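You operate a simulated robot arm through the tools that you are given. There is no shell and no other tool.

Carry out the task below with a simulated robot arm. There is one attempt and no reset: what you move stays moved.

JOB
Rinse the loosened ink out of the screen at 3 bar.
Fine: fan on and the knob set before the water runs, spray inside the booth alone; the wand ends in its cup, the water shut, the fan left on to air the booth.

It is judged by the outcome, as a careful person would: the job done as asked, and still so three seconds after it is handed in. It fails if anything else is knocked over, pushed out of place, dropped, spilled or broken.

ROBOT AND FRAMES
A 6-joint arm with a three-finger gripper, fixed in place. Base frame: the origin is on the floor under the middle of its stand, x ahead of it, y to its left, z up; the work surface is at about z = 780. Units: mm, degrees, N and s.
It reaches about 1213 mm from its shoulder. Its first joint turns from -166.0 to 166.0 degrees. Payload 4.89 kg.
The TCP is the grasp point between the finger pads, 30 mm short of the fingertips. In the tool frame z runs along the fingers and y along their closing line. The gripper opens to 164 mm; its body begins 125 mm behind the TCP.
Orientation is that of the tool frame in the base frame, as a unit quaternion [x, y, z, w]. With the fingers straight down and closing along the base's y, the tool's x points along the base's -x, its y along +y and its z along -z.

CONTROLS
- The arm moves only by the tool nudge_tool. Its argument "plan" is one flat list of numbers, 7 for each row, row after row: the shift along the tool's x, y, z in mm, then the turn, a rotation vector about the tool's x, y, z in degrees, then the closure, from 0 (fully open) to 1 (shut). In form: [dx, dy, dz, wx, wy, wz, jaw, dx, dy, dz, wx, wy, wz, jaw, ...]. A call has 1 to 20 rows; each row is the pose to reach, as a shift and turn from the pose commanded when the call began, along the tool's axes at that moment. Each row takes 0.2 s and may step no farther than 50 mm and 8.6 degrees from the row before; otherwise, or with a gripper value out of range, the whole call is refused. Where a pose cannot be reached the arm comes as near as it can. A force on the tool above 90 N (or 10 N above the force at the start of the call, whichever is more), or a blocked arm, ends the call early, and 0.2 s more pass. Each finger travels about 108 mm/s and halts on what it meets, pressing with about 36 N; the grip force reading is that of the motor and also rises with nothing between the fingers. The clock runs only during rows and for 0.2 s after the last one: add rows that repeat a pose to give the fingers time. It gives the time, the measured TCP pose, the force on the tool (base axes), the opening and the grip force at its end, in the units of the frame above (readings bear some noise), with the torque about the TCP (base axes, N m) and any sound that the robot's microphone picked up.
- Cameras (640 x 400 px; columns grow to the right, rows downward): "scene" is fixed at [218.9, -649.8, 1578.6]; the picture's right is [0.30, -0.95, 0.00], its down [-0.82, -0.26, -0.50] and it looks along [0.48, 0.15, -0.86] (base axes); focal length 219 px, centre (320, 200). "wrist" rides on the gripper at [76, -2, -152] in the tool frame; the picture's right is [0.02, 1.00, 0.00], its down [-0.88, 0.02, -0.47] and it looks along [-0.47, 0.01, 0.88] (tool axes); focal length 247 px, centre (320, 200). There is no depth. A picture from a camera that has moved, and an enlarged one, comes with that camera's place and axes in the base frame and with its lens.
- snapshot(camera): a new picture of that camera. No time passes.
- move_column(by): moves the trunk up (or, below 0, down) by that many mm; the arm rides with it, the base frame stays. It gives what a move gives, with no picture.
- inspect(camera, box): a new picture of the part [left, top, right, bottom] of that camera's present view, enlarged. No time passes.
- close_job(): hands the job in; it is judged then, once.

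Places have to be worked out from the pictures, the camera data and where the tool is seen. Open the gripper and draw the arm clear of the work before you hand the job in, unless the task says otherwise.

The tools are called after "Call:" as a command line: name --argument value ..., lists and objects as JSON in quotes. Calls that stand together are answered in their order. nudge_tool: Moves the arm, as the interface text tells. Its arguments: {"type":"object","properties":{"plan":{"type":"array"}},"required":["plan"]} The other tools are called the same way: move_column (by) moves the trunk up or down; snapshot (camera) takes a picture; inspect (camera, box) takes an enlarged picture of a part of a camera's view; close_job () hands the job in.

At the start:

```text
clock: 0.0
ee_pos: [523.9, -490.7, 1312.6]
tool_rot: [0.0, 1.0, 0.0, 0.0]
force: [0.4, -0.7, -0.1]
ft_torque: [-0.02, 0.01, 0.0]
finger_gap: 164.0
gripper_force: 0.0
trunk travel left (down, up): [-225.0, 165.0]
```

scene: 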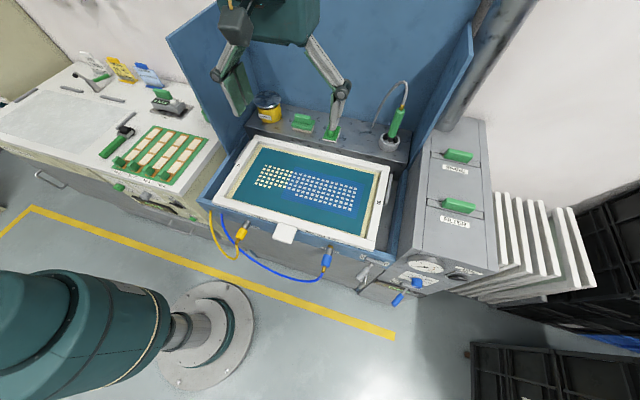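
wrist: 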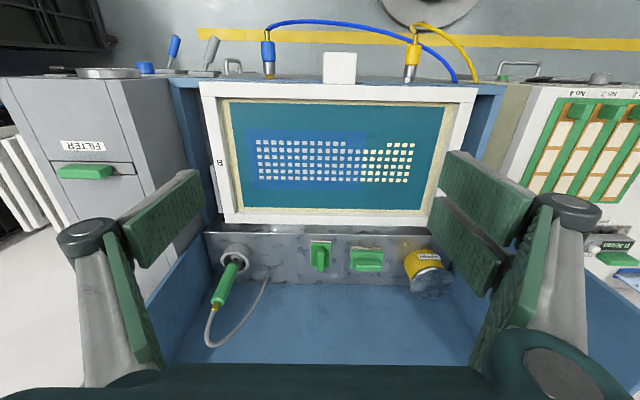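

The pictures show a washout booth with a screen, a wand in a cup, two green knobs on the booth's back shelf, and a cabinet on the right with gauges and levers. I'll enlarge several regions to read labels before moving.

Call:
inspect --camera "scene" --box '[360, 220, 520, 320]'

Call:
inspect --camera "scene" --box '[240, 70, 432, 190]'

Call:
inspect --camera "wrist" --box '[190, 210, 470, 360]'

Call:
inspect --camera "scene" --box '[400, 130, 500, 240]'

Call:
inspect --camera "scene" --box '[40, 40, 240, 200]'

Call:
inspect --camera "wrist" --box '[0, 20, 260, 200]'

```text
4.00 times, centred on (440, 270) of scene
camera zoom: at [218.9, -649.8, 1578.6], right [0.3, -0.95, 0.0], down [-0.82, -0.26, -0.5], along [0.48, 0.15, -0.86], focal length 877 px, centre (-160, -80)
```

zoom: 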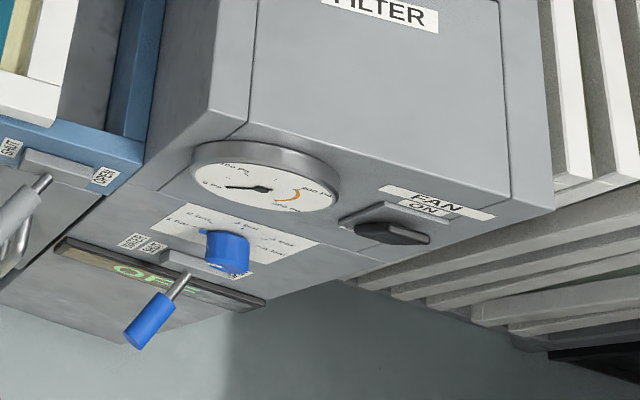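

```text
3.33 times, centred on (336, 130) of scene
camera zoom: at [218.9, -649.8, 1578.6], right [0.3, -0.95, 0.0], down [-0.82, -0.26, -0.5], along [0.48, 0.15, -0.86], focal length 731 px, centre (267, 433)
```

zoom: 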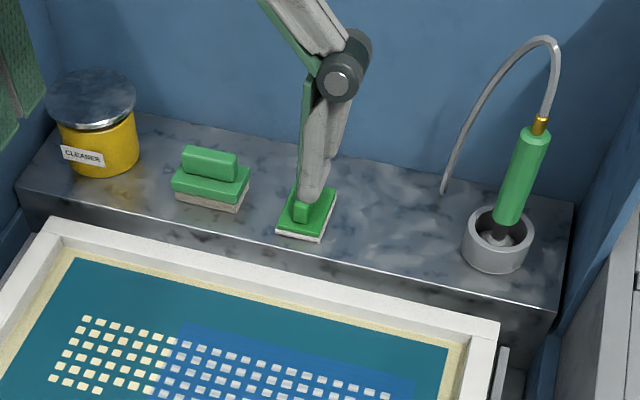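

```text
2.29 times, centred on (330, 285) of wrist
camera zoom: at [447.3, -491.6, 1464.0], right [-0.02, 1.0, 0.0], down [0.88, 0.02, 0.47], along [0.47, 0.01, -0.88], focal length 564 px, centre (297, 6)
```

zoom: 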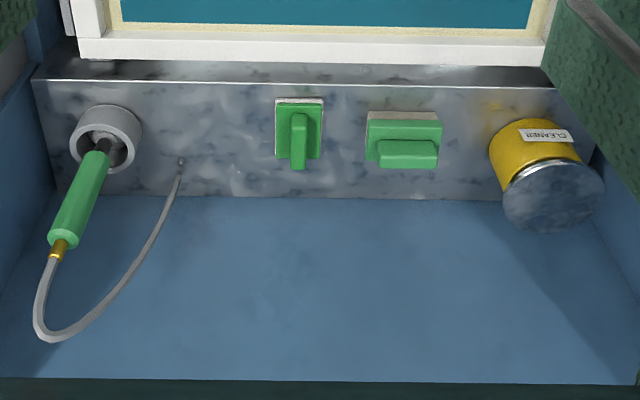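

```text
3.64 times, centred on (450, 185) of scene
camera zoom: at [218.9, -649.8, 1578.6], right [0.3, -0.95, 0.0], down [-0.82, -0.26, -0.5], along [0.48, 0.15, -0.86], focal length 798 px, centre (-153, 254)
```

zoom: 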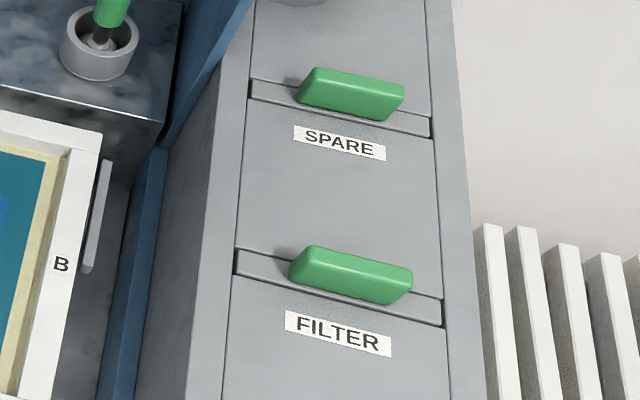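

```text
2.50 times, centred on (140, 120) of scene
camera zoom: at [218.9, -649.8, 1578.6], right [0.3, -0.95, 0.0], down [-0.82, -0.26, -0.5], along [0.48, 0.15, -0.86], focal length 548 px, centre (770, 400)
```

zoom: 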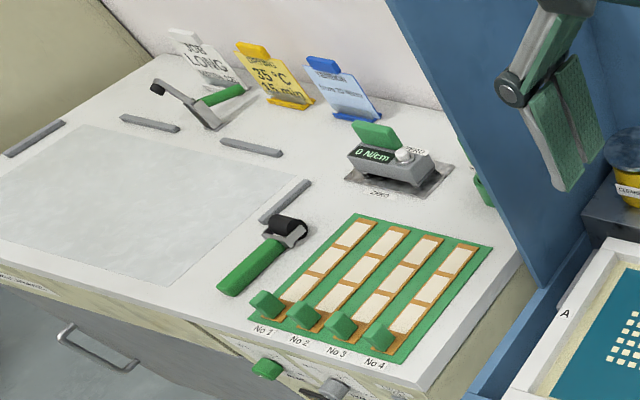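

```text
2.22 times, centred on (130, 110) of wrist
camera zoom: at [447.3, -491.6, 1464.0], right [-0.02, 1.0, 0.0], down [0.88, 0.02, 0.47], along [0.47, 0.01, -0.88], focal length 549 px, centre (742, 400)
```

zoom: 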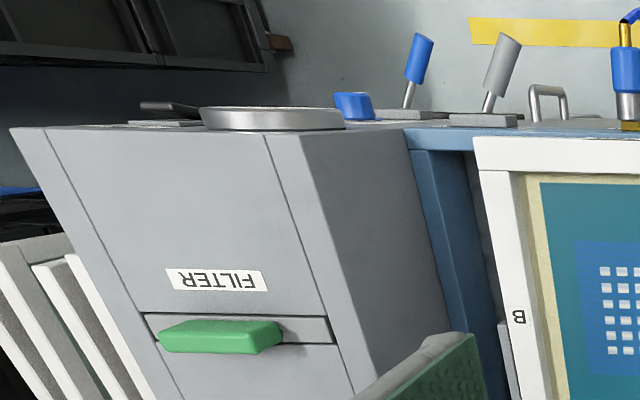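

I judge the panel with the gauge, fan switch and blue knob to face the robot near x≈460, y≈-900 to -1000, z≈750–930. I'll draw the gripper back over the booth front and tilt it so the wrist camera looks at that panel, well clear of everything.

Call:
nudge_tool --plan '[50, 0, 0, 0, -8, 0, 0, 100, 0, 0, 0, -16, 0, 0, 150, 0, 0, 0, -24, 0, 0, 200, 0, 0, 0, -32, 0, 0, 250, 0, 0, 0, -40, 0, 0, 260, -30, 30, 0, -45, 0, 0, 260, -60, 60, 0, -45, 0, 0, 260, -90, 90, 0, -45, 0, 0, 260, -120, 120, 0, -45, 0, 0, 260, -150, 150, 0, -45, 0, 0, 260, -180, 180, 0, -45, 0, 0, 260, -210, 210, 0, -45, 0, 0, 260, -240, 240, 0, -45, 0, 0, 260, -270, 270, 0, -45, 0, 0, 260, -300, 300, 0, -45, 0, 0, 260, -330, 330, 0, -45, 0, 0]'

Call:
snapshot --camera "wrist"

Call:
snapshot --camera "scene"

```text
clock: 3.4
ee_pos: [263.5, -817.3, 982.7]
tool_rot: [0.001, 0.924, -0.001, 0.382]
force: [-0.1, 1.2, 0.6]
ft_torque: [-0.13, 0.09, -0.11]
finger_gap: 163.7
gripper_force: 0.1
trunk travel left (down, up): [-225.0, 165.0]
```

```text
taken
camera wrist: at [100.5, -818.6, 1036.2], right [-0.01, 1.0, -0.02], down [0.29, 0.02, 0.96], along [0.96, 0.01, -0.29], focal length 247 px, centre (320, 200)
```

wrist: 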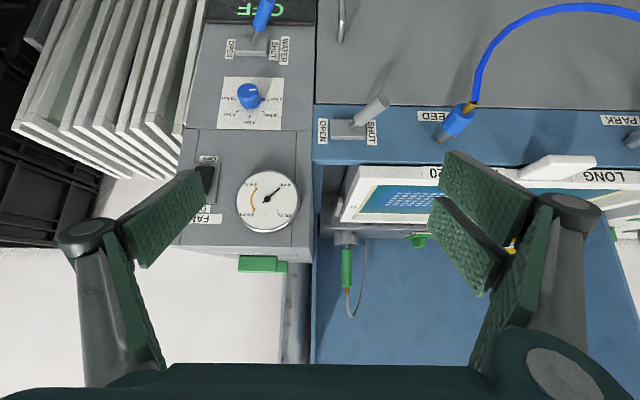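

```text
taken
```

scene: 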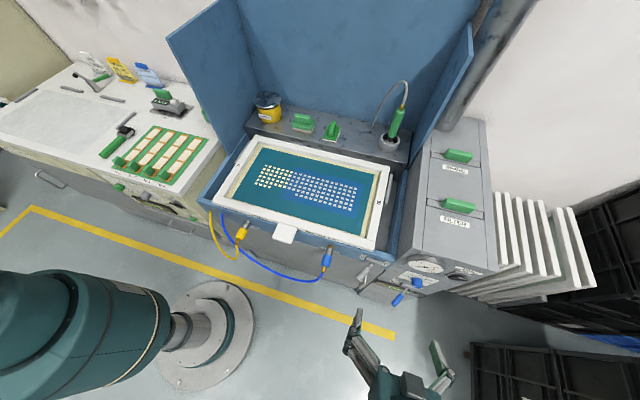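

The picture is upside down but shows the panel well. I'll enlarge the gauge, knob, levers and labels.

Call:
inspect --camera "wrist" --box '[180, 0, 340, 100]'

Call:
inspect --camera "wrist" --box '[180, 65, 308, 145]'

Call:
inspect --camera "wrist" --box '[180, 145, 308, 275]'

Call:
inspect --camera "wrist" --box '[310, 80, 480, 190]'

Call:
inspect --camera "wrist" --box '[480, 80, 640, 190]'

Call:
inspect --camera "wrist" --box '[320, 160, 450, 330]'

```text
4.00 times, centred on (260, 50) of wrist
camera zoom: at [100.5, -818.6, 1036.2], right [-0.01, 1.0, -0.02], down [0.29, 0.02, 0.96], along [0.96, 0.01, -0.29], focal length 988 px, centre (560, 800)
```

zoom: 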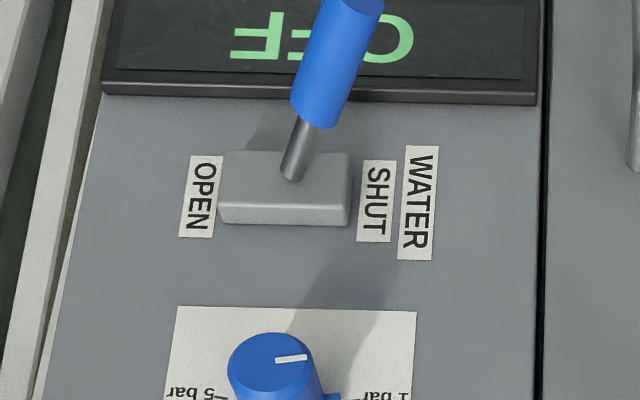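

```text
5.00 times, centred on (244, 105) of wrist
camera zoom: at [100.5, -818.6, 1036.2], right [-0.01, 1.0, -0.02], down [0.29, 0.02, 0.96], along [0.96, 0.01, -0.29], focal length 1235 px, centre (700, 675)
```

zoom: 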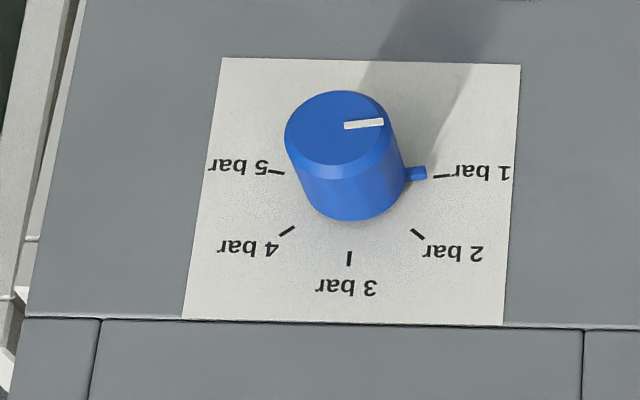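

```text
3.08 times, centred on (244, 210) of wrist
camera zoom: at [100.5, -818.6, 1036.2], right [-0.01, 1.0, -0.02], down [0.29, 0.02, 0.96], along [0.96, 0.01, -0.29], focal length 760 px, centre (554, 169)
```

zoom: 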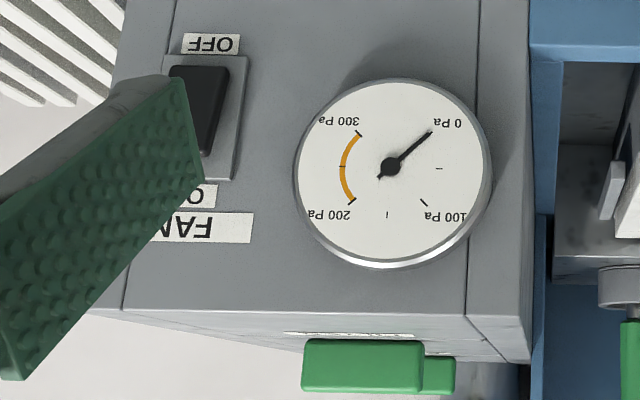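

```text
3.64 times, centred on (395, 135) of wrist
camera zoom: at [100.5, -818.6, 1036.2], right [-0.01, 1.0, -0.02], down [0.29, 0.02, 0.96], along [0.96, 0.01, -0.29], focal length 898 px, centre (47, 436)
```

zoom: 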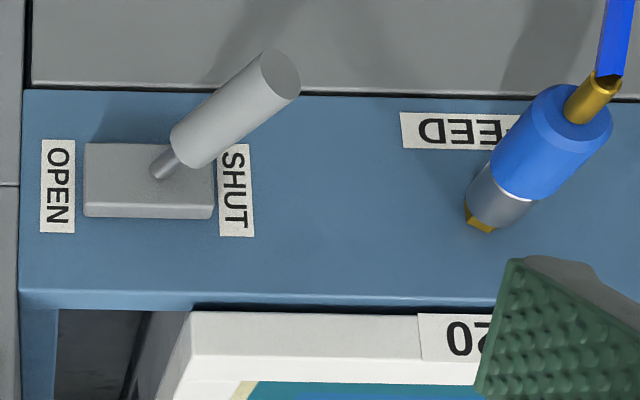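

```text
3.64 times, centred on (560, 135) of wrist
camera zoom: at [100.5, -818.6, 1036.2], right [-0.01, 1.0, -0.02], down [0.29, 0.02, 0.96], along [0.96, 0.01, -0.29], focal length 898 px, centre (-553, 436)
```

zoom: 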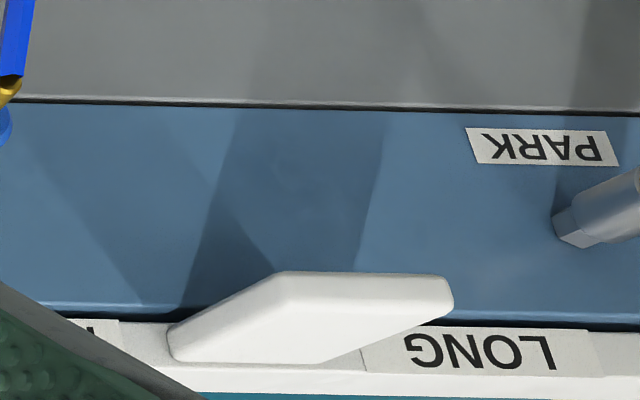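

```text
2.35 times, centred on (385, 245) of wrist
camera zoom: at [100.5, -818.6, 1036.2], right [-0.01, 1.0, -0.02], down [0.29, 0.02, 0.96], along [0.96, 0.01, -0.29], focal length 581 px, centre (167, 94)
```

zoom: 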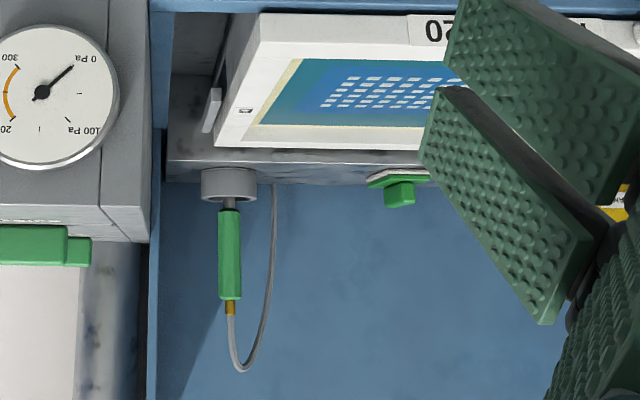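

The fan rocker shows OFF at the bottom and ON at the top. The knob points to 1 bar, the WATER lever is at SHUT, and the display reads OFF. I'll read the cards and the remaining labels before touching anything.

Call:
inspect --camera "scene" --box '[70, 45, 170, 100]'

Call:
inspect --camera "scene" --box '[195, 205, 345, 290]'

Call:
inspect --camera "scene" --box '[230, 140, 390, 250]'

Call:
inspect --camera "wrist" --box '[320, 140, 640, 280]'

Call:
inspect --camera "scene" --box '[365, 70, 435, 160]'

Call:
inspect --camera "scene" --box '[150, 80, 230, 140]'

```text
6.40 times, centred on (120, 72) of scene
camera zoom: at [218.9, -649.8, 1578.6], right [0.3, -0.95, 0.0], down [-0.82, -0.26, -0.5], along [0.48, 0.15, -0.86], focal length 1404 px, centre (1600, 1016)
```

zoom: 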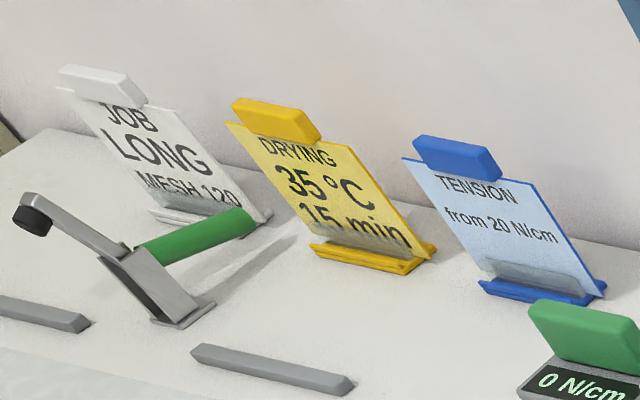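

```text
4.27 times, centred on (270, 248) of scene
camera zoom: at [218.9, -649.8, 1578.6], right [0.3, -0.95, 0.0], down [-0.82, -0.26, -0.5], along [0.48, 0.15, -0.86], focal length 936 px, centre (533, -3)
```

zoom: 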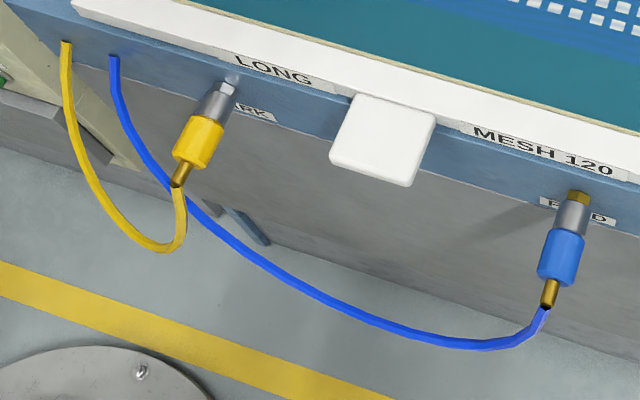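

```text
3.64 times, centred on (310, 195) of scene
camera zoom: at [218.9, -649.8, 1578.6], right [0.3, -0.95, 0.0], down [-0.82, -0.26, -0.5], along [0.48, 0.15, -0.86], focal length 798 px, centre (356, 218)
```

zoom: 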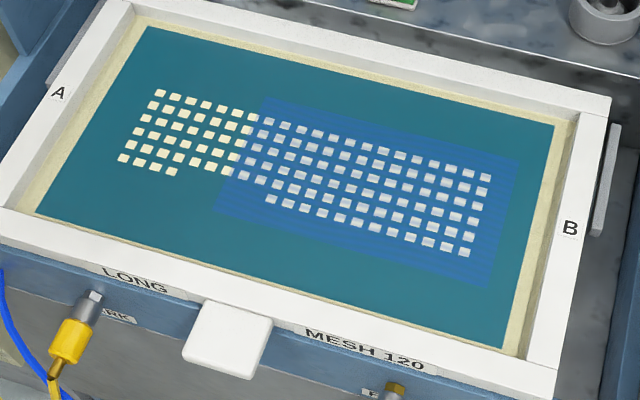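

```text
2.00 times, centred on (480, 210) of wrist
camera zoom: at [100.5, -818.6, 1036.2], right [-0.01, 1.0, -0.02], down [0.29, 0.02, 0.96], along [0.96, 0.01, -0.29], focal length 494 px, centre (0, 180)
```

zoom: 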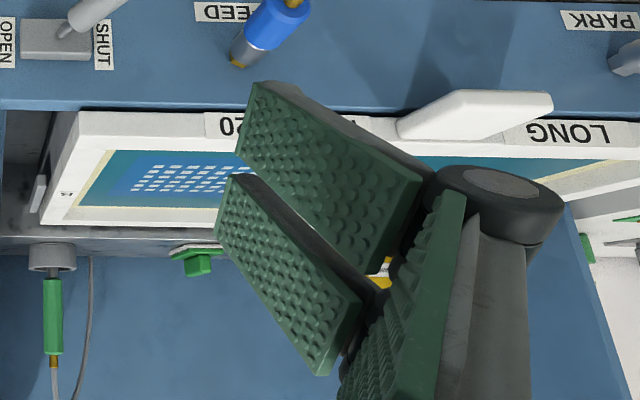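

```text
4.44 times, centred on (400, 115) of scene
camera zoom: at [218.9, -649.8, 1578.6], right [0.3, -0.95, 0.0], down [-0.82, -0.26, -0.5], along [0.48, 0.15, -0.86], focal length 975 px, centre (-36, 578)
```

zoom: 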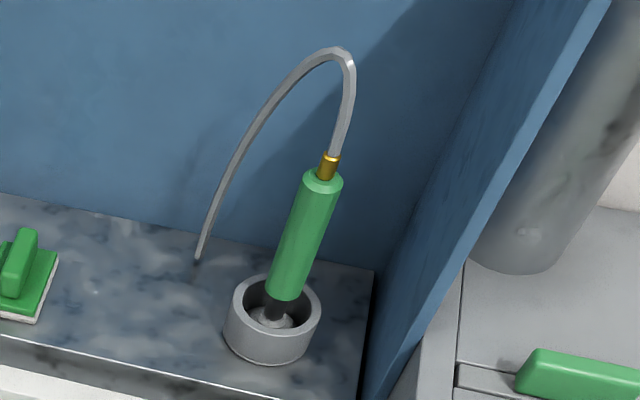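

```text
6.67 times, centred on (190, 110) of scene
camera zoom: at [218.9, -649.8, 1578.6], right [0.3, -0.95, 0.0], down [-0.82, -0.26, -0.5], along [0.48, 0.15, -0.86], focal length 1462 px, centre (1187, 800)
```

zoom: 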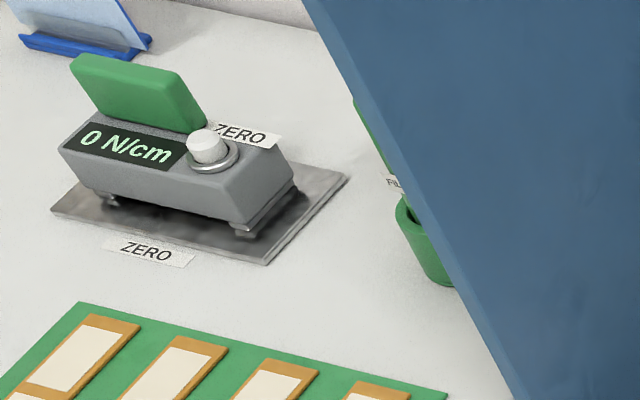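

Labels read: WATER (blue lever) is SHUT, the blue hose sits on FEED, the knob is at 1 bar and needs about 100° clockwise to reach 3 bar, and the fan is off (0 Pa). I'll bring the tool level in front of the fan rocker (about [470, -997, 896]) with the fingers closed, stopping well short of the panel.

Call:
nudge_tool --plan '[0, -30, 14, 0, -7.5, 0, 0.2, 0, -60, 28, 0, -15, 0, 0.4, 0, -90, 42, 0, -22.5, 0, 0.6, 0, -120, 56, 0, -30, 0, 0.8, 0, -150, 70, 0, -37.5, 0, 1, 0, -180, 84, 0, -45, 0, 1, 0, -180, 84, 0, -45, 0, 1]'

Call:
snapshot --camera "wrist"

Call:
snapshot --camera "scene"

```text
clock: 5.0
ee_pos: [325.6, -1002.1, 923.6]
tool_rot: [0.001, 0.706, 0.0, 0.708]
force: [-0.2, -0.1, -0.4]
ft_torque: [-0.01, -0.02, 0.0]
finger_gap: 0.0
gripper_force: 35.7
trunk travel left (down, up): [-225.0, 165.0]
```

```text
taken
camera wrist: at [171.7, -1002.5, 846.2], right [0.0, 1.0, -0.02], down [-0.47, 0.02, 0.88], along [0.88, 0.01, 0.47], focal length 247 px, centre (320, 200)
```

wrist: 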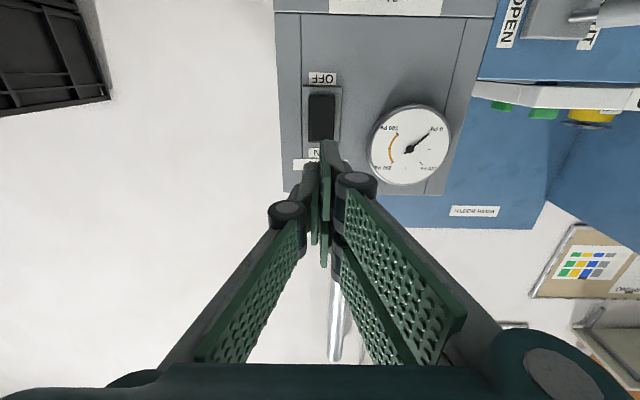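

```text
taken
```

scene: 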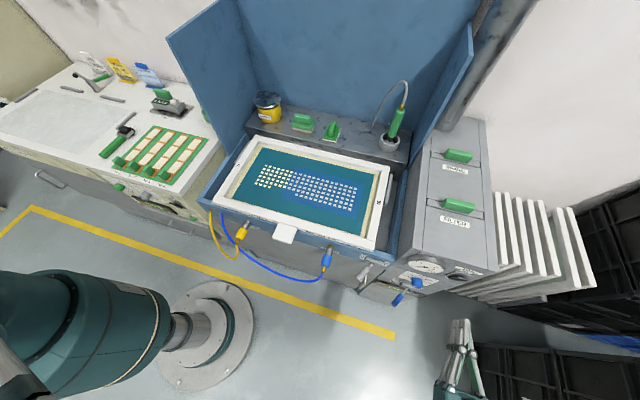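

Call:
inspect --camera "wrist" --box '[260, 60, 400, 280]'

Call:
inspect --camera "wrist" --box '[440, 190, 640, 315]'

Call:
inspect --camera "wrist" --box '[290, 60, 370, 180]'

```text
1.82 times, centred on (330, 170) of wrist
camera zoom: at [171.7, -1002.5, 846.2], right [0.0, 1.0, -0.02], down [-0.47, 0.02, 0.88], along [0.88, 0.01, 0.47], focal length 449 px, centre (302, 254)
```

zoom: 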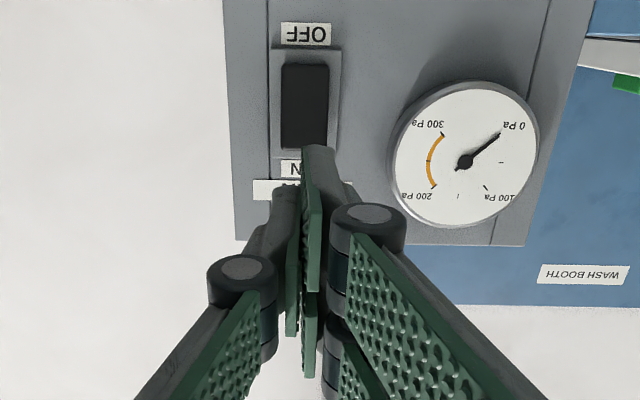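

```text
3.20 times, centred on (540, 252) of wrist
camera zoom: at [171.7, -1002.5, 846.2], right [0.0, 1.0, -0.02], down [-0.47, 0.02, 0.88], along [0.88, 0.01, 0.47], focal length 790 px, centre (-384, 32)
```

zoom: 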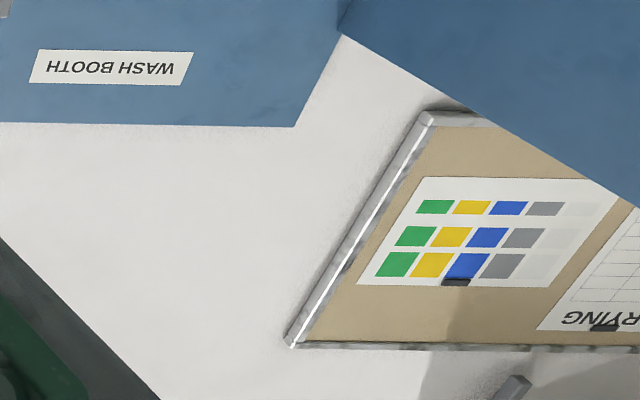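

```text
3.33 times, centred on (330, 120) of wrist
camera zoom: at [171.7, -1002.5, 846.2], right [0.0, 1.0, -0.02], down [-0.47, 0.02, 0.88], along [0.88, 0.01, 0.47], focal length 823 px, centre (287, 467)
```

zoom: 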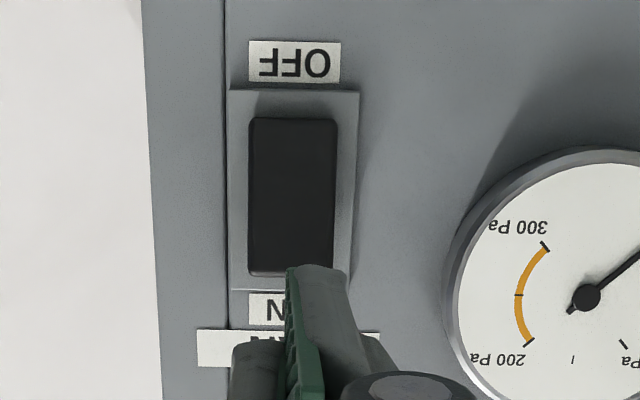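

The rocker's ON half spans about z 900–925 at y≈-999, with its face near x≈470. I'll pitch the closed fingers up 25° so only the lower finger's tip leads, and stop just short of the rocker.

Call:
nudge_tool --plan '[0, -1, 20, 0, -6.25, 0, 1, 1, -2, 40, 0, -12.5, 0, 1, 2, -3, 60, 0, -18.75, 0, 1, 3, -3, 80, 0, -25, 0, 1, 3, -3, 85, 0, -25, 0, 1]'

Call:
snapshot --camera "wrist"

Call:
inspect --camera "scene" --box '[420, 240, 520, 320]'

```text
clock: 6.2
ee_pos: [408.4, -1001.8, 922.7]
tool_rot: [0.001, 0.538, 0.0, 0.843]
force: [0.2, 0.0, -0.5]
ft_torque: [-0.01, 0.03, -0.03]
finger_gap: 0.0
gripper_force: 36.2
out of reach, approached as far as the arm can: row 4, 5
trunk travel left (down, up): [-225.0, 165.0]
```

```text
taken
camera wrist: at [301.8, -1002.4, 788.6], right [0.01, 1.0, -0.02], down [-0.8, 0.02, 0.6], along [0.6, 0.01, 0.8], focal length 247 px, centre (320, 200)
```

wrist: 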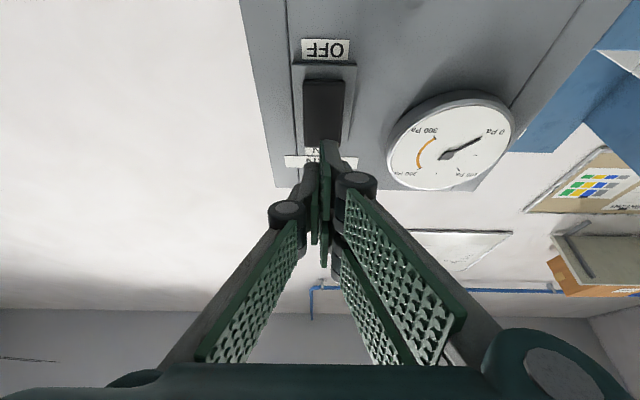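

```text
5.00 times, centred on (470, 280) of scene
camera zoom: at [218.9, -649.8, 1578.6], right [0.3, -0.95, 0.0], down [-0.82, -0.26, -0.5], along [0.48, 0.15, -0.86], focal length 1097 px, centre (-430, -200)
```

zoom: 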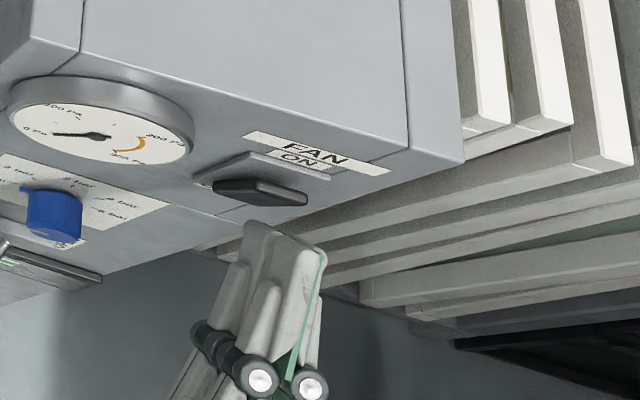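

Rows near here hit the arm's reach limit, so the shoulder is likely well above this height. I'll back off 60 mm, then lower the trunk 120 mm to bring the shoulder closer.

Call:
nudge_tool --plan '[-13, 0, -27, 0, 0, 0, 1, -26, 0, -54, 0, 0, 0, 1]'

Call:
move_column --by -120

Call:
snapshot --camera "wrist"

Call:
snapshot --camera "scene"

```text
clock: 6.8
ee_pos: [351.0, -1001.2, 922.2]
tool_rot: [0.0, 0.537, 0.001, 0.844]
force: [1.8, 0.4, -0.3]
ft_torque: [0.03, -0.09, -0.03]
finger_gap: 0.0
gripper_force: 35.7
trunk travel left (down, up): [-225.0, 165.0]
```

```text
clock: 8.3
ee_pos: [348.8, -1001.0, 803.1]
tool_rot: [0.0, 0.537, -0.001, 0.844]
force: [0.0, 0.0, 0.4]
ft_torque: [0.02, 0.03, 0.03]
finger_gap: 0.0
gripper_force: 36.4
trunk travel left (down, up): [-105.0, 285.0]
```

```text
taken
camera wrist: at [242.6, -1002.7, 668.1], right [0.01, 1.0, -0.02], down [-0.8, 0.02, 0.6], along [0.6, 0.01, 0.8], focal length 247 px, centre (320, 200)
```

wrist: 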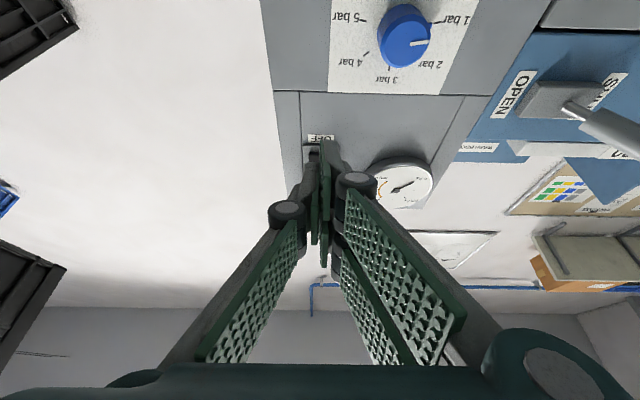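

```text
taken
```

scene: 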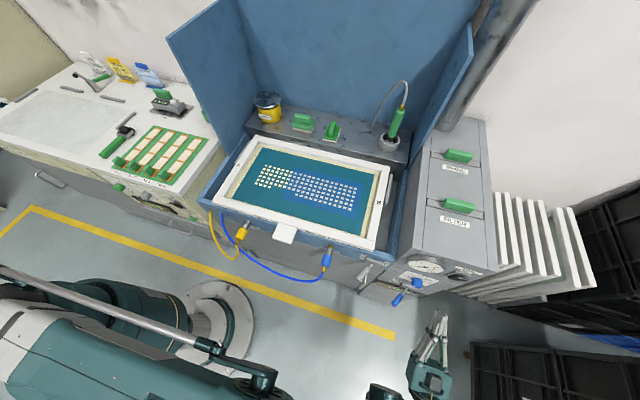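

The lowering worked with nothing touched. Now I'll raise the fingers back to the ON half, stopping at about x=400.

Call:
nudge_tool --plan '[-21, -1, 24, 0, 0, 0, 1, -43, -2, 48, 0, 0, 0, 1, -64, -3, 72, 0, 0, 0, 1, -85.4, -4, 96, 0, 0, 0, 1]'

Call:
snapshot --camera "wrist"

Call:
inspect --camera "scene" --box '[420, 240, 520, 320]'

```text
clock: 9.3
ee_pos: [398.4, -1007.2, 918.6]
tool_rot: [0.0, 0.537, 0.0, 0.844]
force: [-0.4, -0.7, -0.5]
ft_torque: [-0.07, -0.13, 0.17]
finger_gap: 0.1
gripper_force: 36.5
trunk travel left (down, up): [-105.0, 285.0]
```

```text
taken
camera wrist: at [291.9, -1007.5, 784.6], right [0.01, 1.0, -0.02], down [-0.8, 0.02, 0.6], along [0.6, 0.01, 0.8], focal length 247 px, centre (320, 200)
```

wrist: 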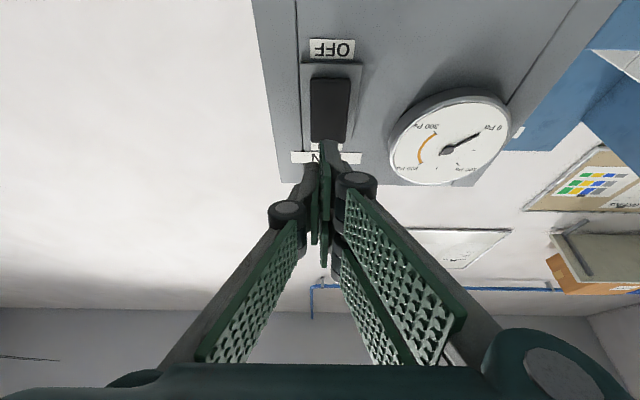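

```text
5.00 times, centred on (470, 280) of scene
camera zoom: at [218.9, -649.8, 1578.6], right [0.3, -0.95, 0.0], down [-0.82, -0.26, -0.5], along [0.48, 0.15, -0.86], focal length 1097 px, centre (-430, -200)
```

zoom: 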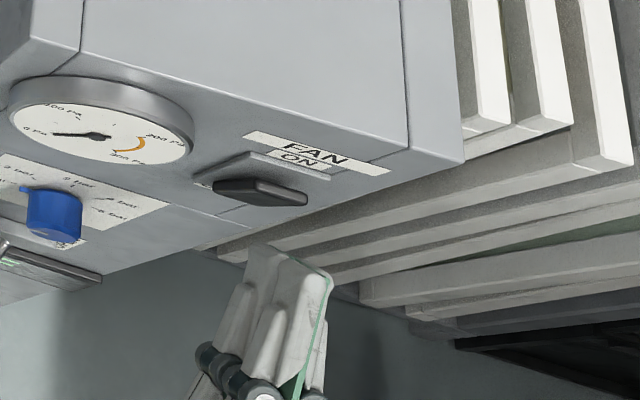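

The arm now reaches freely here. I'll advance along +x in small rows toward the ON half and watch the force and sound.

Call:
nudge_tool --plan '[3.4, 0, 7.2, 0, 0, 0, 1, 6.8, 0, 14.5, 0, 0, 0, 1, 10.1, 0, 21.7, 0, 0, 0, 1, 12.3, 0, 26.3, 0, 0, 0, 1]'

Call:
snapshot --camera "wrist"

Call:
inspect --camera "scene" --box '[420, 240, 520, 320]'

```text
clock: 10.3
ee_pos: [424.4, -1006.4, 919.7]
tool_rot: [0.001, 0.537, -0.002, 0.844]
force: [-49.9, 14.6, -5.3]
ft_torque: [0.22, 0.91, 0.71]
finger_gap: 0.1
gripper_force: 36.2
trunk travel left (down, up): [-105.0, 285.0]
```

```text
taken
camera wrist: at [318.0, -1006.9, 786.0], right [0.01, 1.0, -0.02], down [-0.8, 0.02, 0.6], along [0.6, 0.01, 0.8], focal length 247 px, centre (320, 200)
```

wrist: 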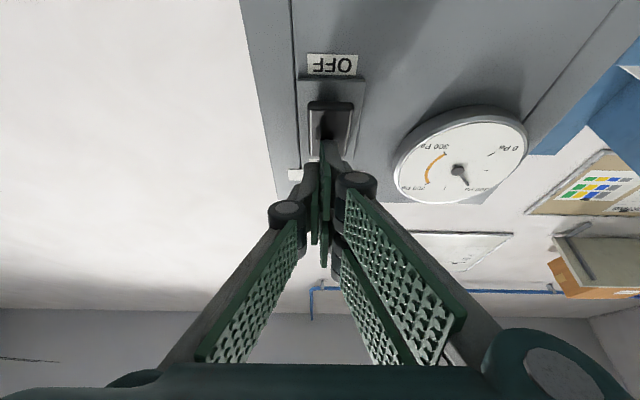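

```text
5.00 times, centred on (470, 280) of scene
camera zoom: at [218.9, -649.8, 1578.6], right [0.3, -0.95, 0.0], down [-0.82, -0.26, -0.5], along [0.48, 0.15, -0.86], focal length 1097 px, centre (-430, -200)
```

zoom: 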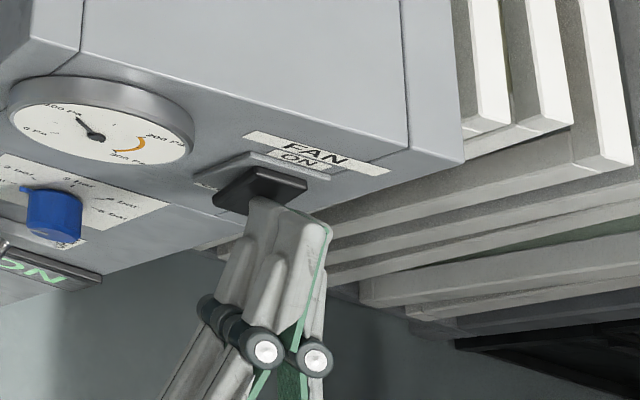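

The gauge now shows about 100 Pa, outside the orange band, and the display has changed to ON. The rocker has toggled, so I'll back straight off and confirm it stays on.

Call:
nudge_tool --plan '[-8, 0, -18, 0, 0, 0, 1, -21, 0, -45, 0, 0, 0, 1, -38, 0, -81, 0, 0, 0, 1, -55, 0, -117, 0, 0, 0, 1]'

Call:
snapshot --camera "wrist"

Call:
inspect --camera "scene" --box '[370, 240, 520, 330]'

```text
clock: 11.3
ee_pos: [299.3, -1003.1, 923.1]
tool_rot: [-0.001, 0.538, 0.001, 0.843]
force: [0.5, 0.6, 0.2]
ft_torque: [0.03, -0.16, 0.01]
finger_gap: 0.0
gripper_force: 35.9
trunk travel left (down, up): [-105.0, 285.0]
```

```text
taken
camera wrist: at [193.0, -1005.5, 788.8], right [0.01, 1.0, -0.02], down [-0.8, 0.02, 0.6], along [0.6, 0.01, 0.8], focal length 247 px, centre (320, 200)
```

wrist: 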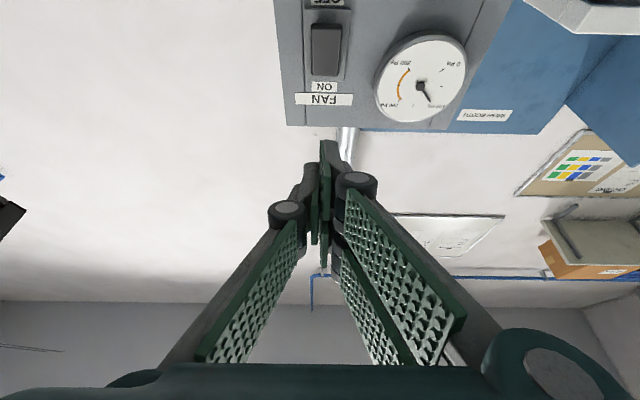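

```text
4.27 times, centred on (445, 285) of scene
camera zoom: at [218.9, -649.8, 1578.6], right [0.3, -0.95, 0.0], down [-0.82, -0.26, -0.5], along [0.48, 0.15, -0.86], focal length 936 px, centre (-213, -163)
```

zoom: 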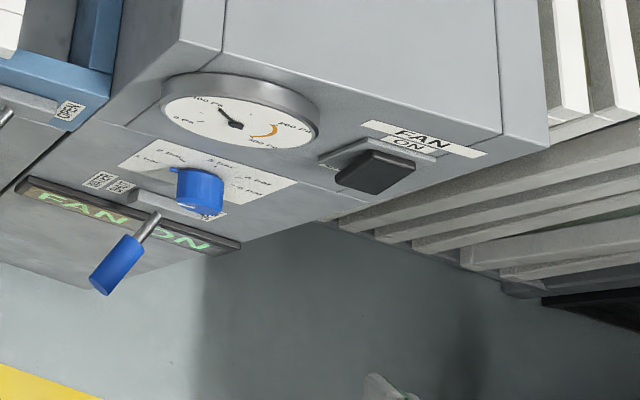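

The display reads FAN ON and the gauge holds about 100 Pa with the fingers clear. Next is the pressure knob, whose axis I judge at about y=-942, z=740 with its face at x≈450; I'll move in front of it with the tool level and look.

Call:
nudge_tool --plan '[36, 12, -8, 0, 5, 0, 0.9, 72, 24, -15, 0, 10, 0, 0.8, 107, 37, -23, 0, 15, 0, 0.7, 143, 49, -31, 0, 20, 0, 0.6, 178.5, 61, -38, 0, 25, 0, 0.5, 178.5, 61, -38, 0, 25, 0, 0.5]'

Call:
snapshot --camera "wrist"

Call:
inspect --camera "scene" --box '[370, 240, 520, 330]'

```text
clock: 12.7
ee_pos: [341.7, -943.2, 744.0]
tool_rot: [0.0, 0.708, 0.0, 0.706]
force: [-0.2, 1.1, 0.7]
ft_torque: [0.02, -0.02, 0.01]
finger_gap: 81.8
gripper_force: 0.2
trunk travel left (down, up): [-105.0, 285.0]
```

```text
taken
camera wrist: at [189.5, -943.9, 667.3], right [0.0, 1.0, -0.02], down [-0.47, 0.02, 0.88], along [0.88, 0.01, 0.47], focal length 247 px, centre (320, 200)
```

wrist: 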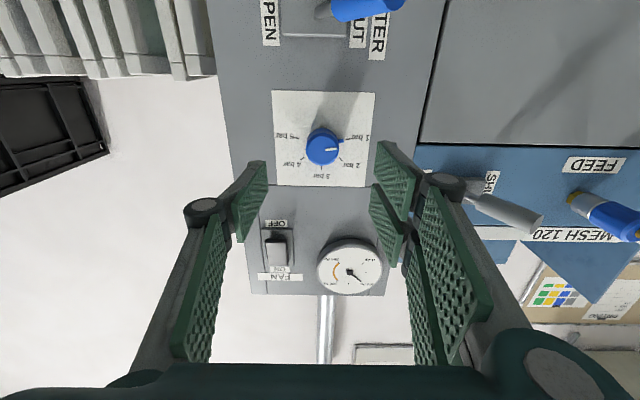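

```text
4.27 times, centred on (445, 285) of scene
camera zoom: at [218.9, -649.8, 1578.6], right [0.3, -0.95, 0.0], down [-0.82, -0.26, -0.5], along [0.48, 0.15, -0.86], focal length 936 px, centre (-213, -163)
```

zoom: 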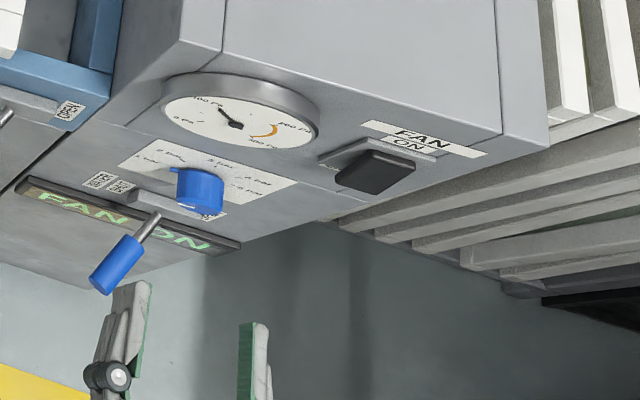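

Call:
inspect --camera "wrist" --box '[262, 80, 390, 200]'

Call:
inspect --camera "wrist" --box '[180, 120, 500, 320]'

```text
3.33 times, centred on (326, 140) of wrist
camera zoom: at [189.5, -943.9, 667.3], right [0.0, 1.0, -0.02], down [-0.47, 0.02, 0.88], along [0.88, 0.01, 0.47], focal length 823 px, centre (300, 400)
```

zoom: 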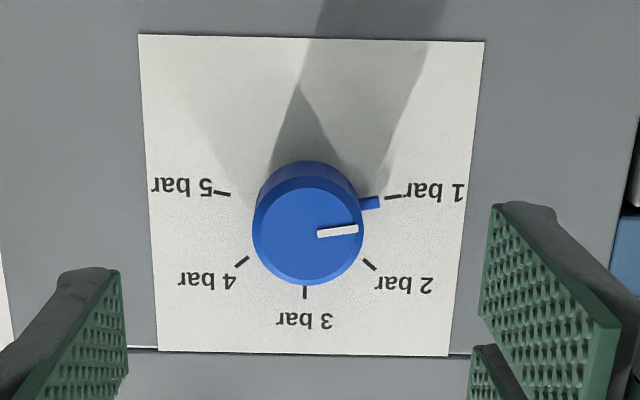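

```text
2.00 times, centred on (340, 220) of wrist
camera zoom: at [189.5, -943.9, 667.3], right [0.0, 1.0, -0.02], down [-0.47, 0.02, 0.88], along [0.88, 0.01, 0.47], focal length 494 px, centre (280, 160)
```

zoom: 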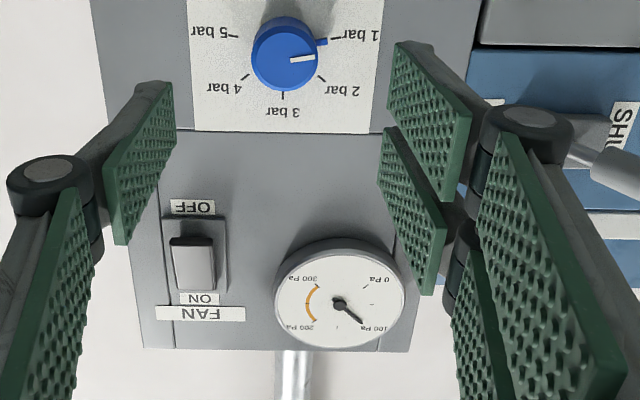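

The tool axis is already within 2 mm of the knob's axis, and the pointer is at 1 bar. I'll roll the gripper −90° in place so the later +100° turn ends near level, then advance partway and check the alignment.

Call:
nudge_tool --plan '[0, 0.5, 0, 0, 0, -8.2, 0.5, 0, 1, 0, 0, 0, -16.4, 0.5, 0, 1.7, 0, 0, 0, -24.6, 0.5, -0.6, 1.7, 0, 0, 0, -32.8, 0.5, -0.6, 1.7, 0, 0, 0, -41, 0.5, -0.6, 1.7, 0, 0, 0, -49.2, 0.5, -0.6, 1.7, 0, 0, 0, -57.4, 0.5, -0.6, 1.7, 0, 0, 0, -65.6, 0.5, -0.6, 1.7, 0, 0, 0, -73.8, 0.5, -0.6, 1.7, 0, 0, 0, -82, 0.5, -0.6, 1.7, 0, 0, 0, -90, 0.5, -0.6, 1.7, 25, 0, 0, -90, 0.5, -0.6, 1.7, 50, 0, 0, -90, 0.5]'

Call:
snapshot --camera "wrist"

Call:
inspect --camera "scene" --box '[370, 240, 520, 330]'

```text
clock: 15.5
ee_pos: [390.7, -942.2, 744.7]
tool_rot: [-0.468, 0.535, -0.464, 0.529]
force: [-0.5, -0.7, 1.0]
ft_torque: [0.01, -0.02, -0.01]
finger_gap: 82.0
gripper_force: 0.1
out of reach, approached as far as the arm can: row 11, 12, 13
trunk travel left (down, up): [-105.0, 285.0]
```

```text
taken
camera wrist: at [236.8, -1017.1, 735.8], right [-0.01, 0.11, -0.99], down [-0.47, 0.88, 0.1], along [0.88, 0.47, 0.04], focal length 247 px, centre (320, 200)
```

wrist: 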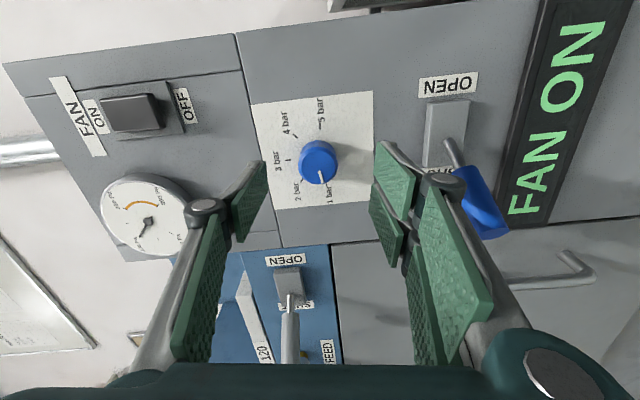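

```text
4.27 times, centred on (445, 285) of scene
camera zoom: at [218.9, -649.8, 1578.6], right [0.3, -0.95, 0.0], down [-0.82, -0.26, -0.5], along [0.48, 0.15, -0.86], focal length 936 px, centre (-213, -163)
```

zoom: 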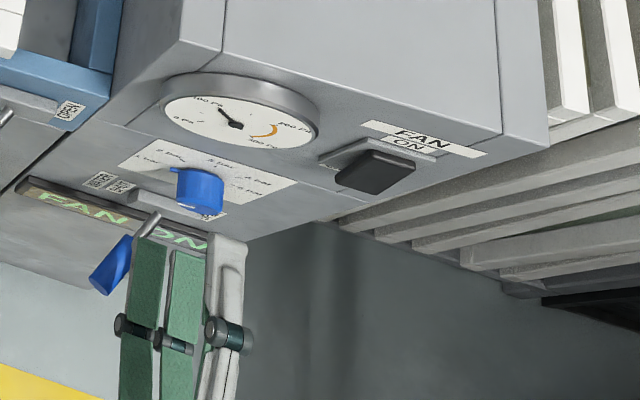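

The wrist joint stopped the roll at about −82°, which is fine. The tool axis still lines up with the knob face, so I'll narrow the fingers to about 60 mm, ease the roll back to −80°, and advance so the tips flank the knob without touching the panel.

Call:
nudge_tool --plan '[0, 0, 0, 0, 0, 5, 0.63, 0, 0, 0, 0, 0, 10, 0.63, 0, 0, 16, 0, 0, 10, 0.63, 0, 0, 32, 0, 0, 10, 0.63, 0, 0, 47, 0, 0, 10, 0.63]'

Call:
snapshot --camera "wrist"

Call:
inspect --camera "scene" --box '[370, 240, 520, 330]'

```text
clock: 16.7
ee_pos: [435.9, -941.6, 744.5]
tool_rot: [-0.42, 0.573, -0.416, 0.568]
force: [-0.4, 0.1, 1.0]
ft_torque: [-0.02, 0.03, 0.01]
finger_gap: 60.6
gripper_force: 0.1
trunk travel left (down, up): [-105.0, 285.0]
```

```text
taken
camera wrist: at [282.7, -1015.0, 723.5], right [-0.01, 0.28, -0.96], down [-0.47, 0.85, 0.25], along [0.88, 0.45, 0.12], focal length 247 px, centre (320, 200)
```

wrist: 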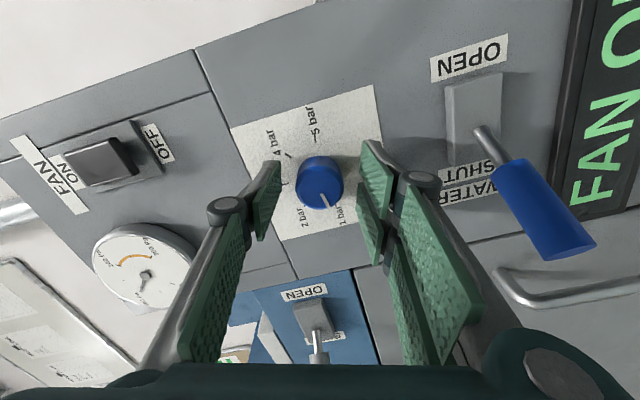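

```text
4.27 times, centred on (445, 285) of scene
camera zoom: at [218.9, -649.8, 1578.6], right [0.3, -0.95, 0.0], down [-0.82, -0.26, -0.5], along [0.48, 0.15, -0.86], focal length 936 px, centre (-213, -163)
```

zoom: 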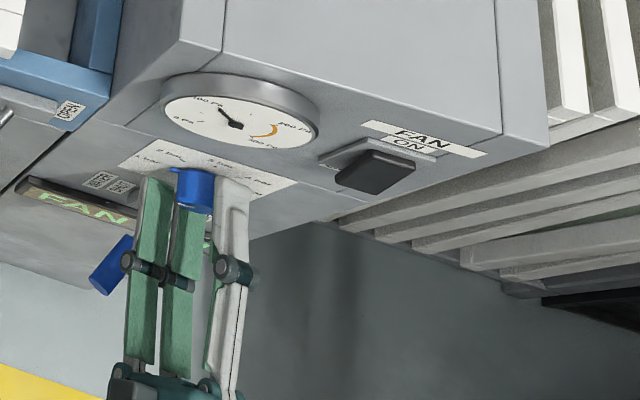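

The fingers flank the knob with clear margins, at roll about −72°. I'll close onto it and check the contact.

Call:
nudge_tool --plan '[0, 0, 0, 0, 0, 0, 0.75, 0, 0, 0, 0, 0, 0, 1, 0, 0, 0, 0, 0, 0, 1]'

Call:
snapshot --camera "wrist"

```text
clock: 17.5
ee_pos: [436.1, -942.4, 744.9]
tool_rot: [-0.419, 0.573, -0.417, 0.568]
force: [6.1, -7.7, 9.2]
ft_torque: [0.08, -0.25, -0.17]
finger_gap: 35.5
gripper_force: 44.9
trunk travel left (down, up): [-105.0, 285.0]
```

```text
taken
camera wrist: at [283.3, -1014.9, 724.0], right [-0.01, 0.28, -0.96], down [-0.47, 0.85, 0.25], along [0.88, 0.45, 0.12], focal length 247 px, centre (320, 200)
```

wrist: 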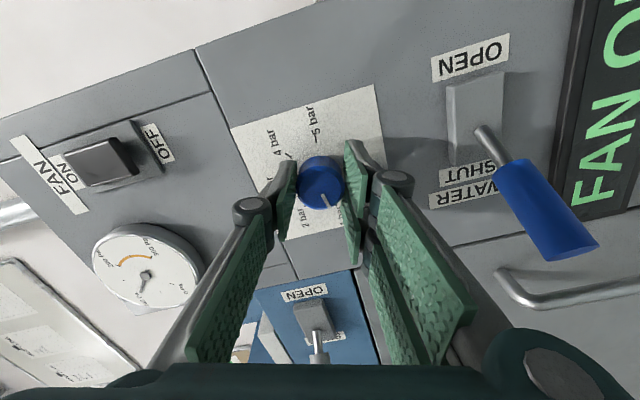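

The grip closed at 35.5 mm, matching the knob's diameter. I'll turn clockwise 48° first and check that the pointer follows.

Call:
nudge_tool --plan '[0, 0, 0, 0, 0, 8, 1, 0, 0, 0, 0, 0, 16, 1, 0, 0, 0, 0, 0, 24, 1, 0, 0, 0, 0, 0, 32, 1, 0, 0, 0, 0, 0, 40, 1, 0, 0, 0, 0, 0, 48, 1]'

Call:
snapshot --camera "wrist"

```text
clock: 18.9
ee_pos: [437.4, -941.5, 743.8]
tool_rot: [-0.15, 0.694, -0.149, 0.688]
force: [-22.4, 19.2, 6.9]
ft_torque: [0.0, -0.64, 0.77]
finger_gap: 35.1
gripper_force: 44.9
trunk travel left (down, up): [-105.0, 285.0]
```

```text
taken
camera wrist: at [283.0, -973.8, 675.2], right [0.0, 0.9, -0.43], down [-0.47, 0.38, 0.8], along [0.88, 0.2, 0.42], focal length 247 px, centre (320, 200)
```

wrist: 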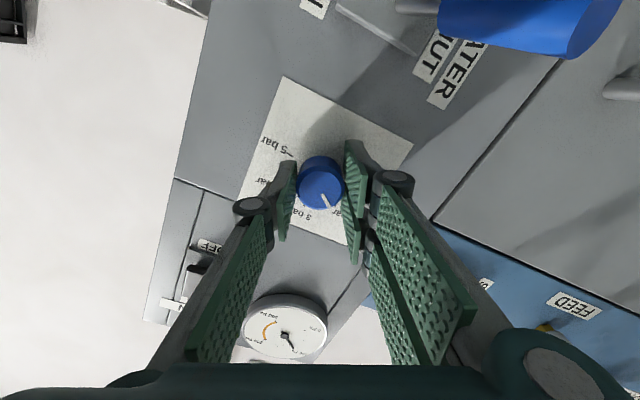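

The knob's white mark turned with the fingers. I'll turn another 52°, easing in at the end.

Call:
nudge_tool --plan '[0, 0, 0, 0, 0, 8, 1, 0, 0, 0, 0, 0, 16, 1, 0, 0, 0, 0, 0, 24, 1, 0, 0, 0, 0, 0, 32, 1, 0, 0, 0, 0, 0, 40, 1, 0, 0, 0, 0, 0, 47, 1, 0, 0, 0, 0, 0, 52, 1, 0, 0, 0, 0, 0, 52, 1]'

Call:
inspect --camera "wrist" --box '[220, 60, 420, 260]'

Call:
inspect --camera "scene" --box '[390, 255, 450, 310]'

```text
clock: 20.7
ee_pos: [439.0, -940.0, 744.1]
tool_rot: [0.169, 0.69, 0.168, 0.684]
force: [-20.4, 54.6, 8.0]
ft_torque: [-0.01, -0.45, 1.69]
finger_gap: 35.5
gripper_force: 45.1
trunk travel left (down, up): [-105.0, 285.0]
```

```text
2.00 times, centred on (320, 160) of wrist
camera zoom: at [284.5, -906.5, 676.8], right [0.0, 0.9, 0.44], down [-0.47, -0.39, 0.79], along [0.88, -0.21, 0.42], focal length 494 px, centre (320, 280)
```

zoom: 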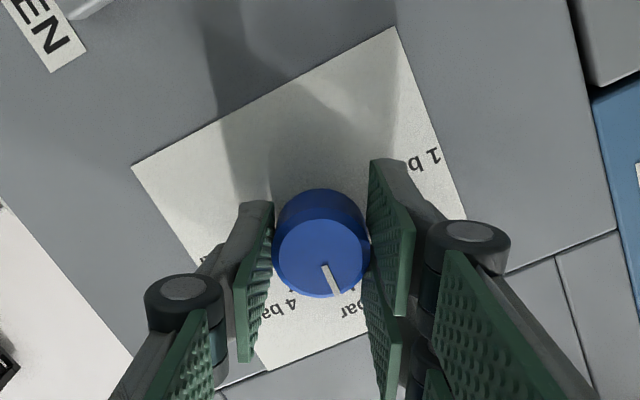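

```text
7.27 times, centred on (420, 282) of scene
camera zoom: at [218.9, -649.8, 1578.6], right [0.3, -0.95, 0.0], down [-0.82, -0.26, -0.5], along [0.48, 0.15, -0.86], focal length 1595 px, centre (-407, -400)
```

zoom: 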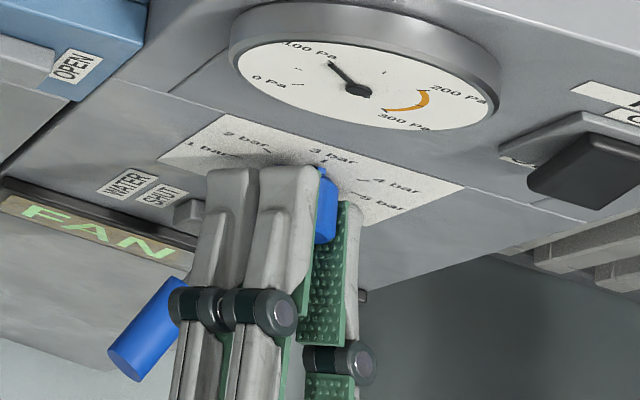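

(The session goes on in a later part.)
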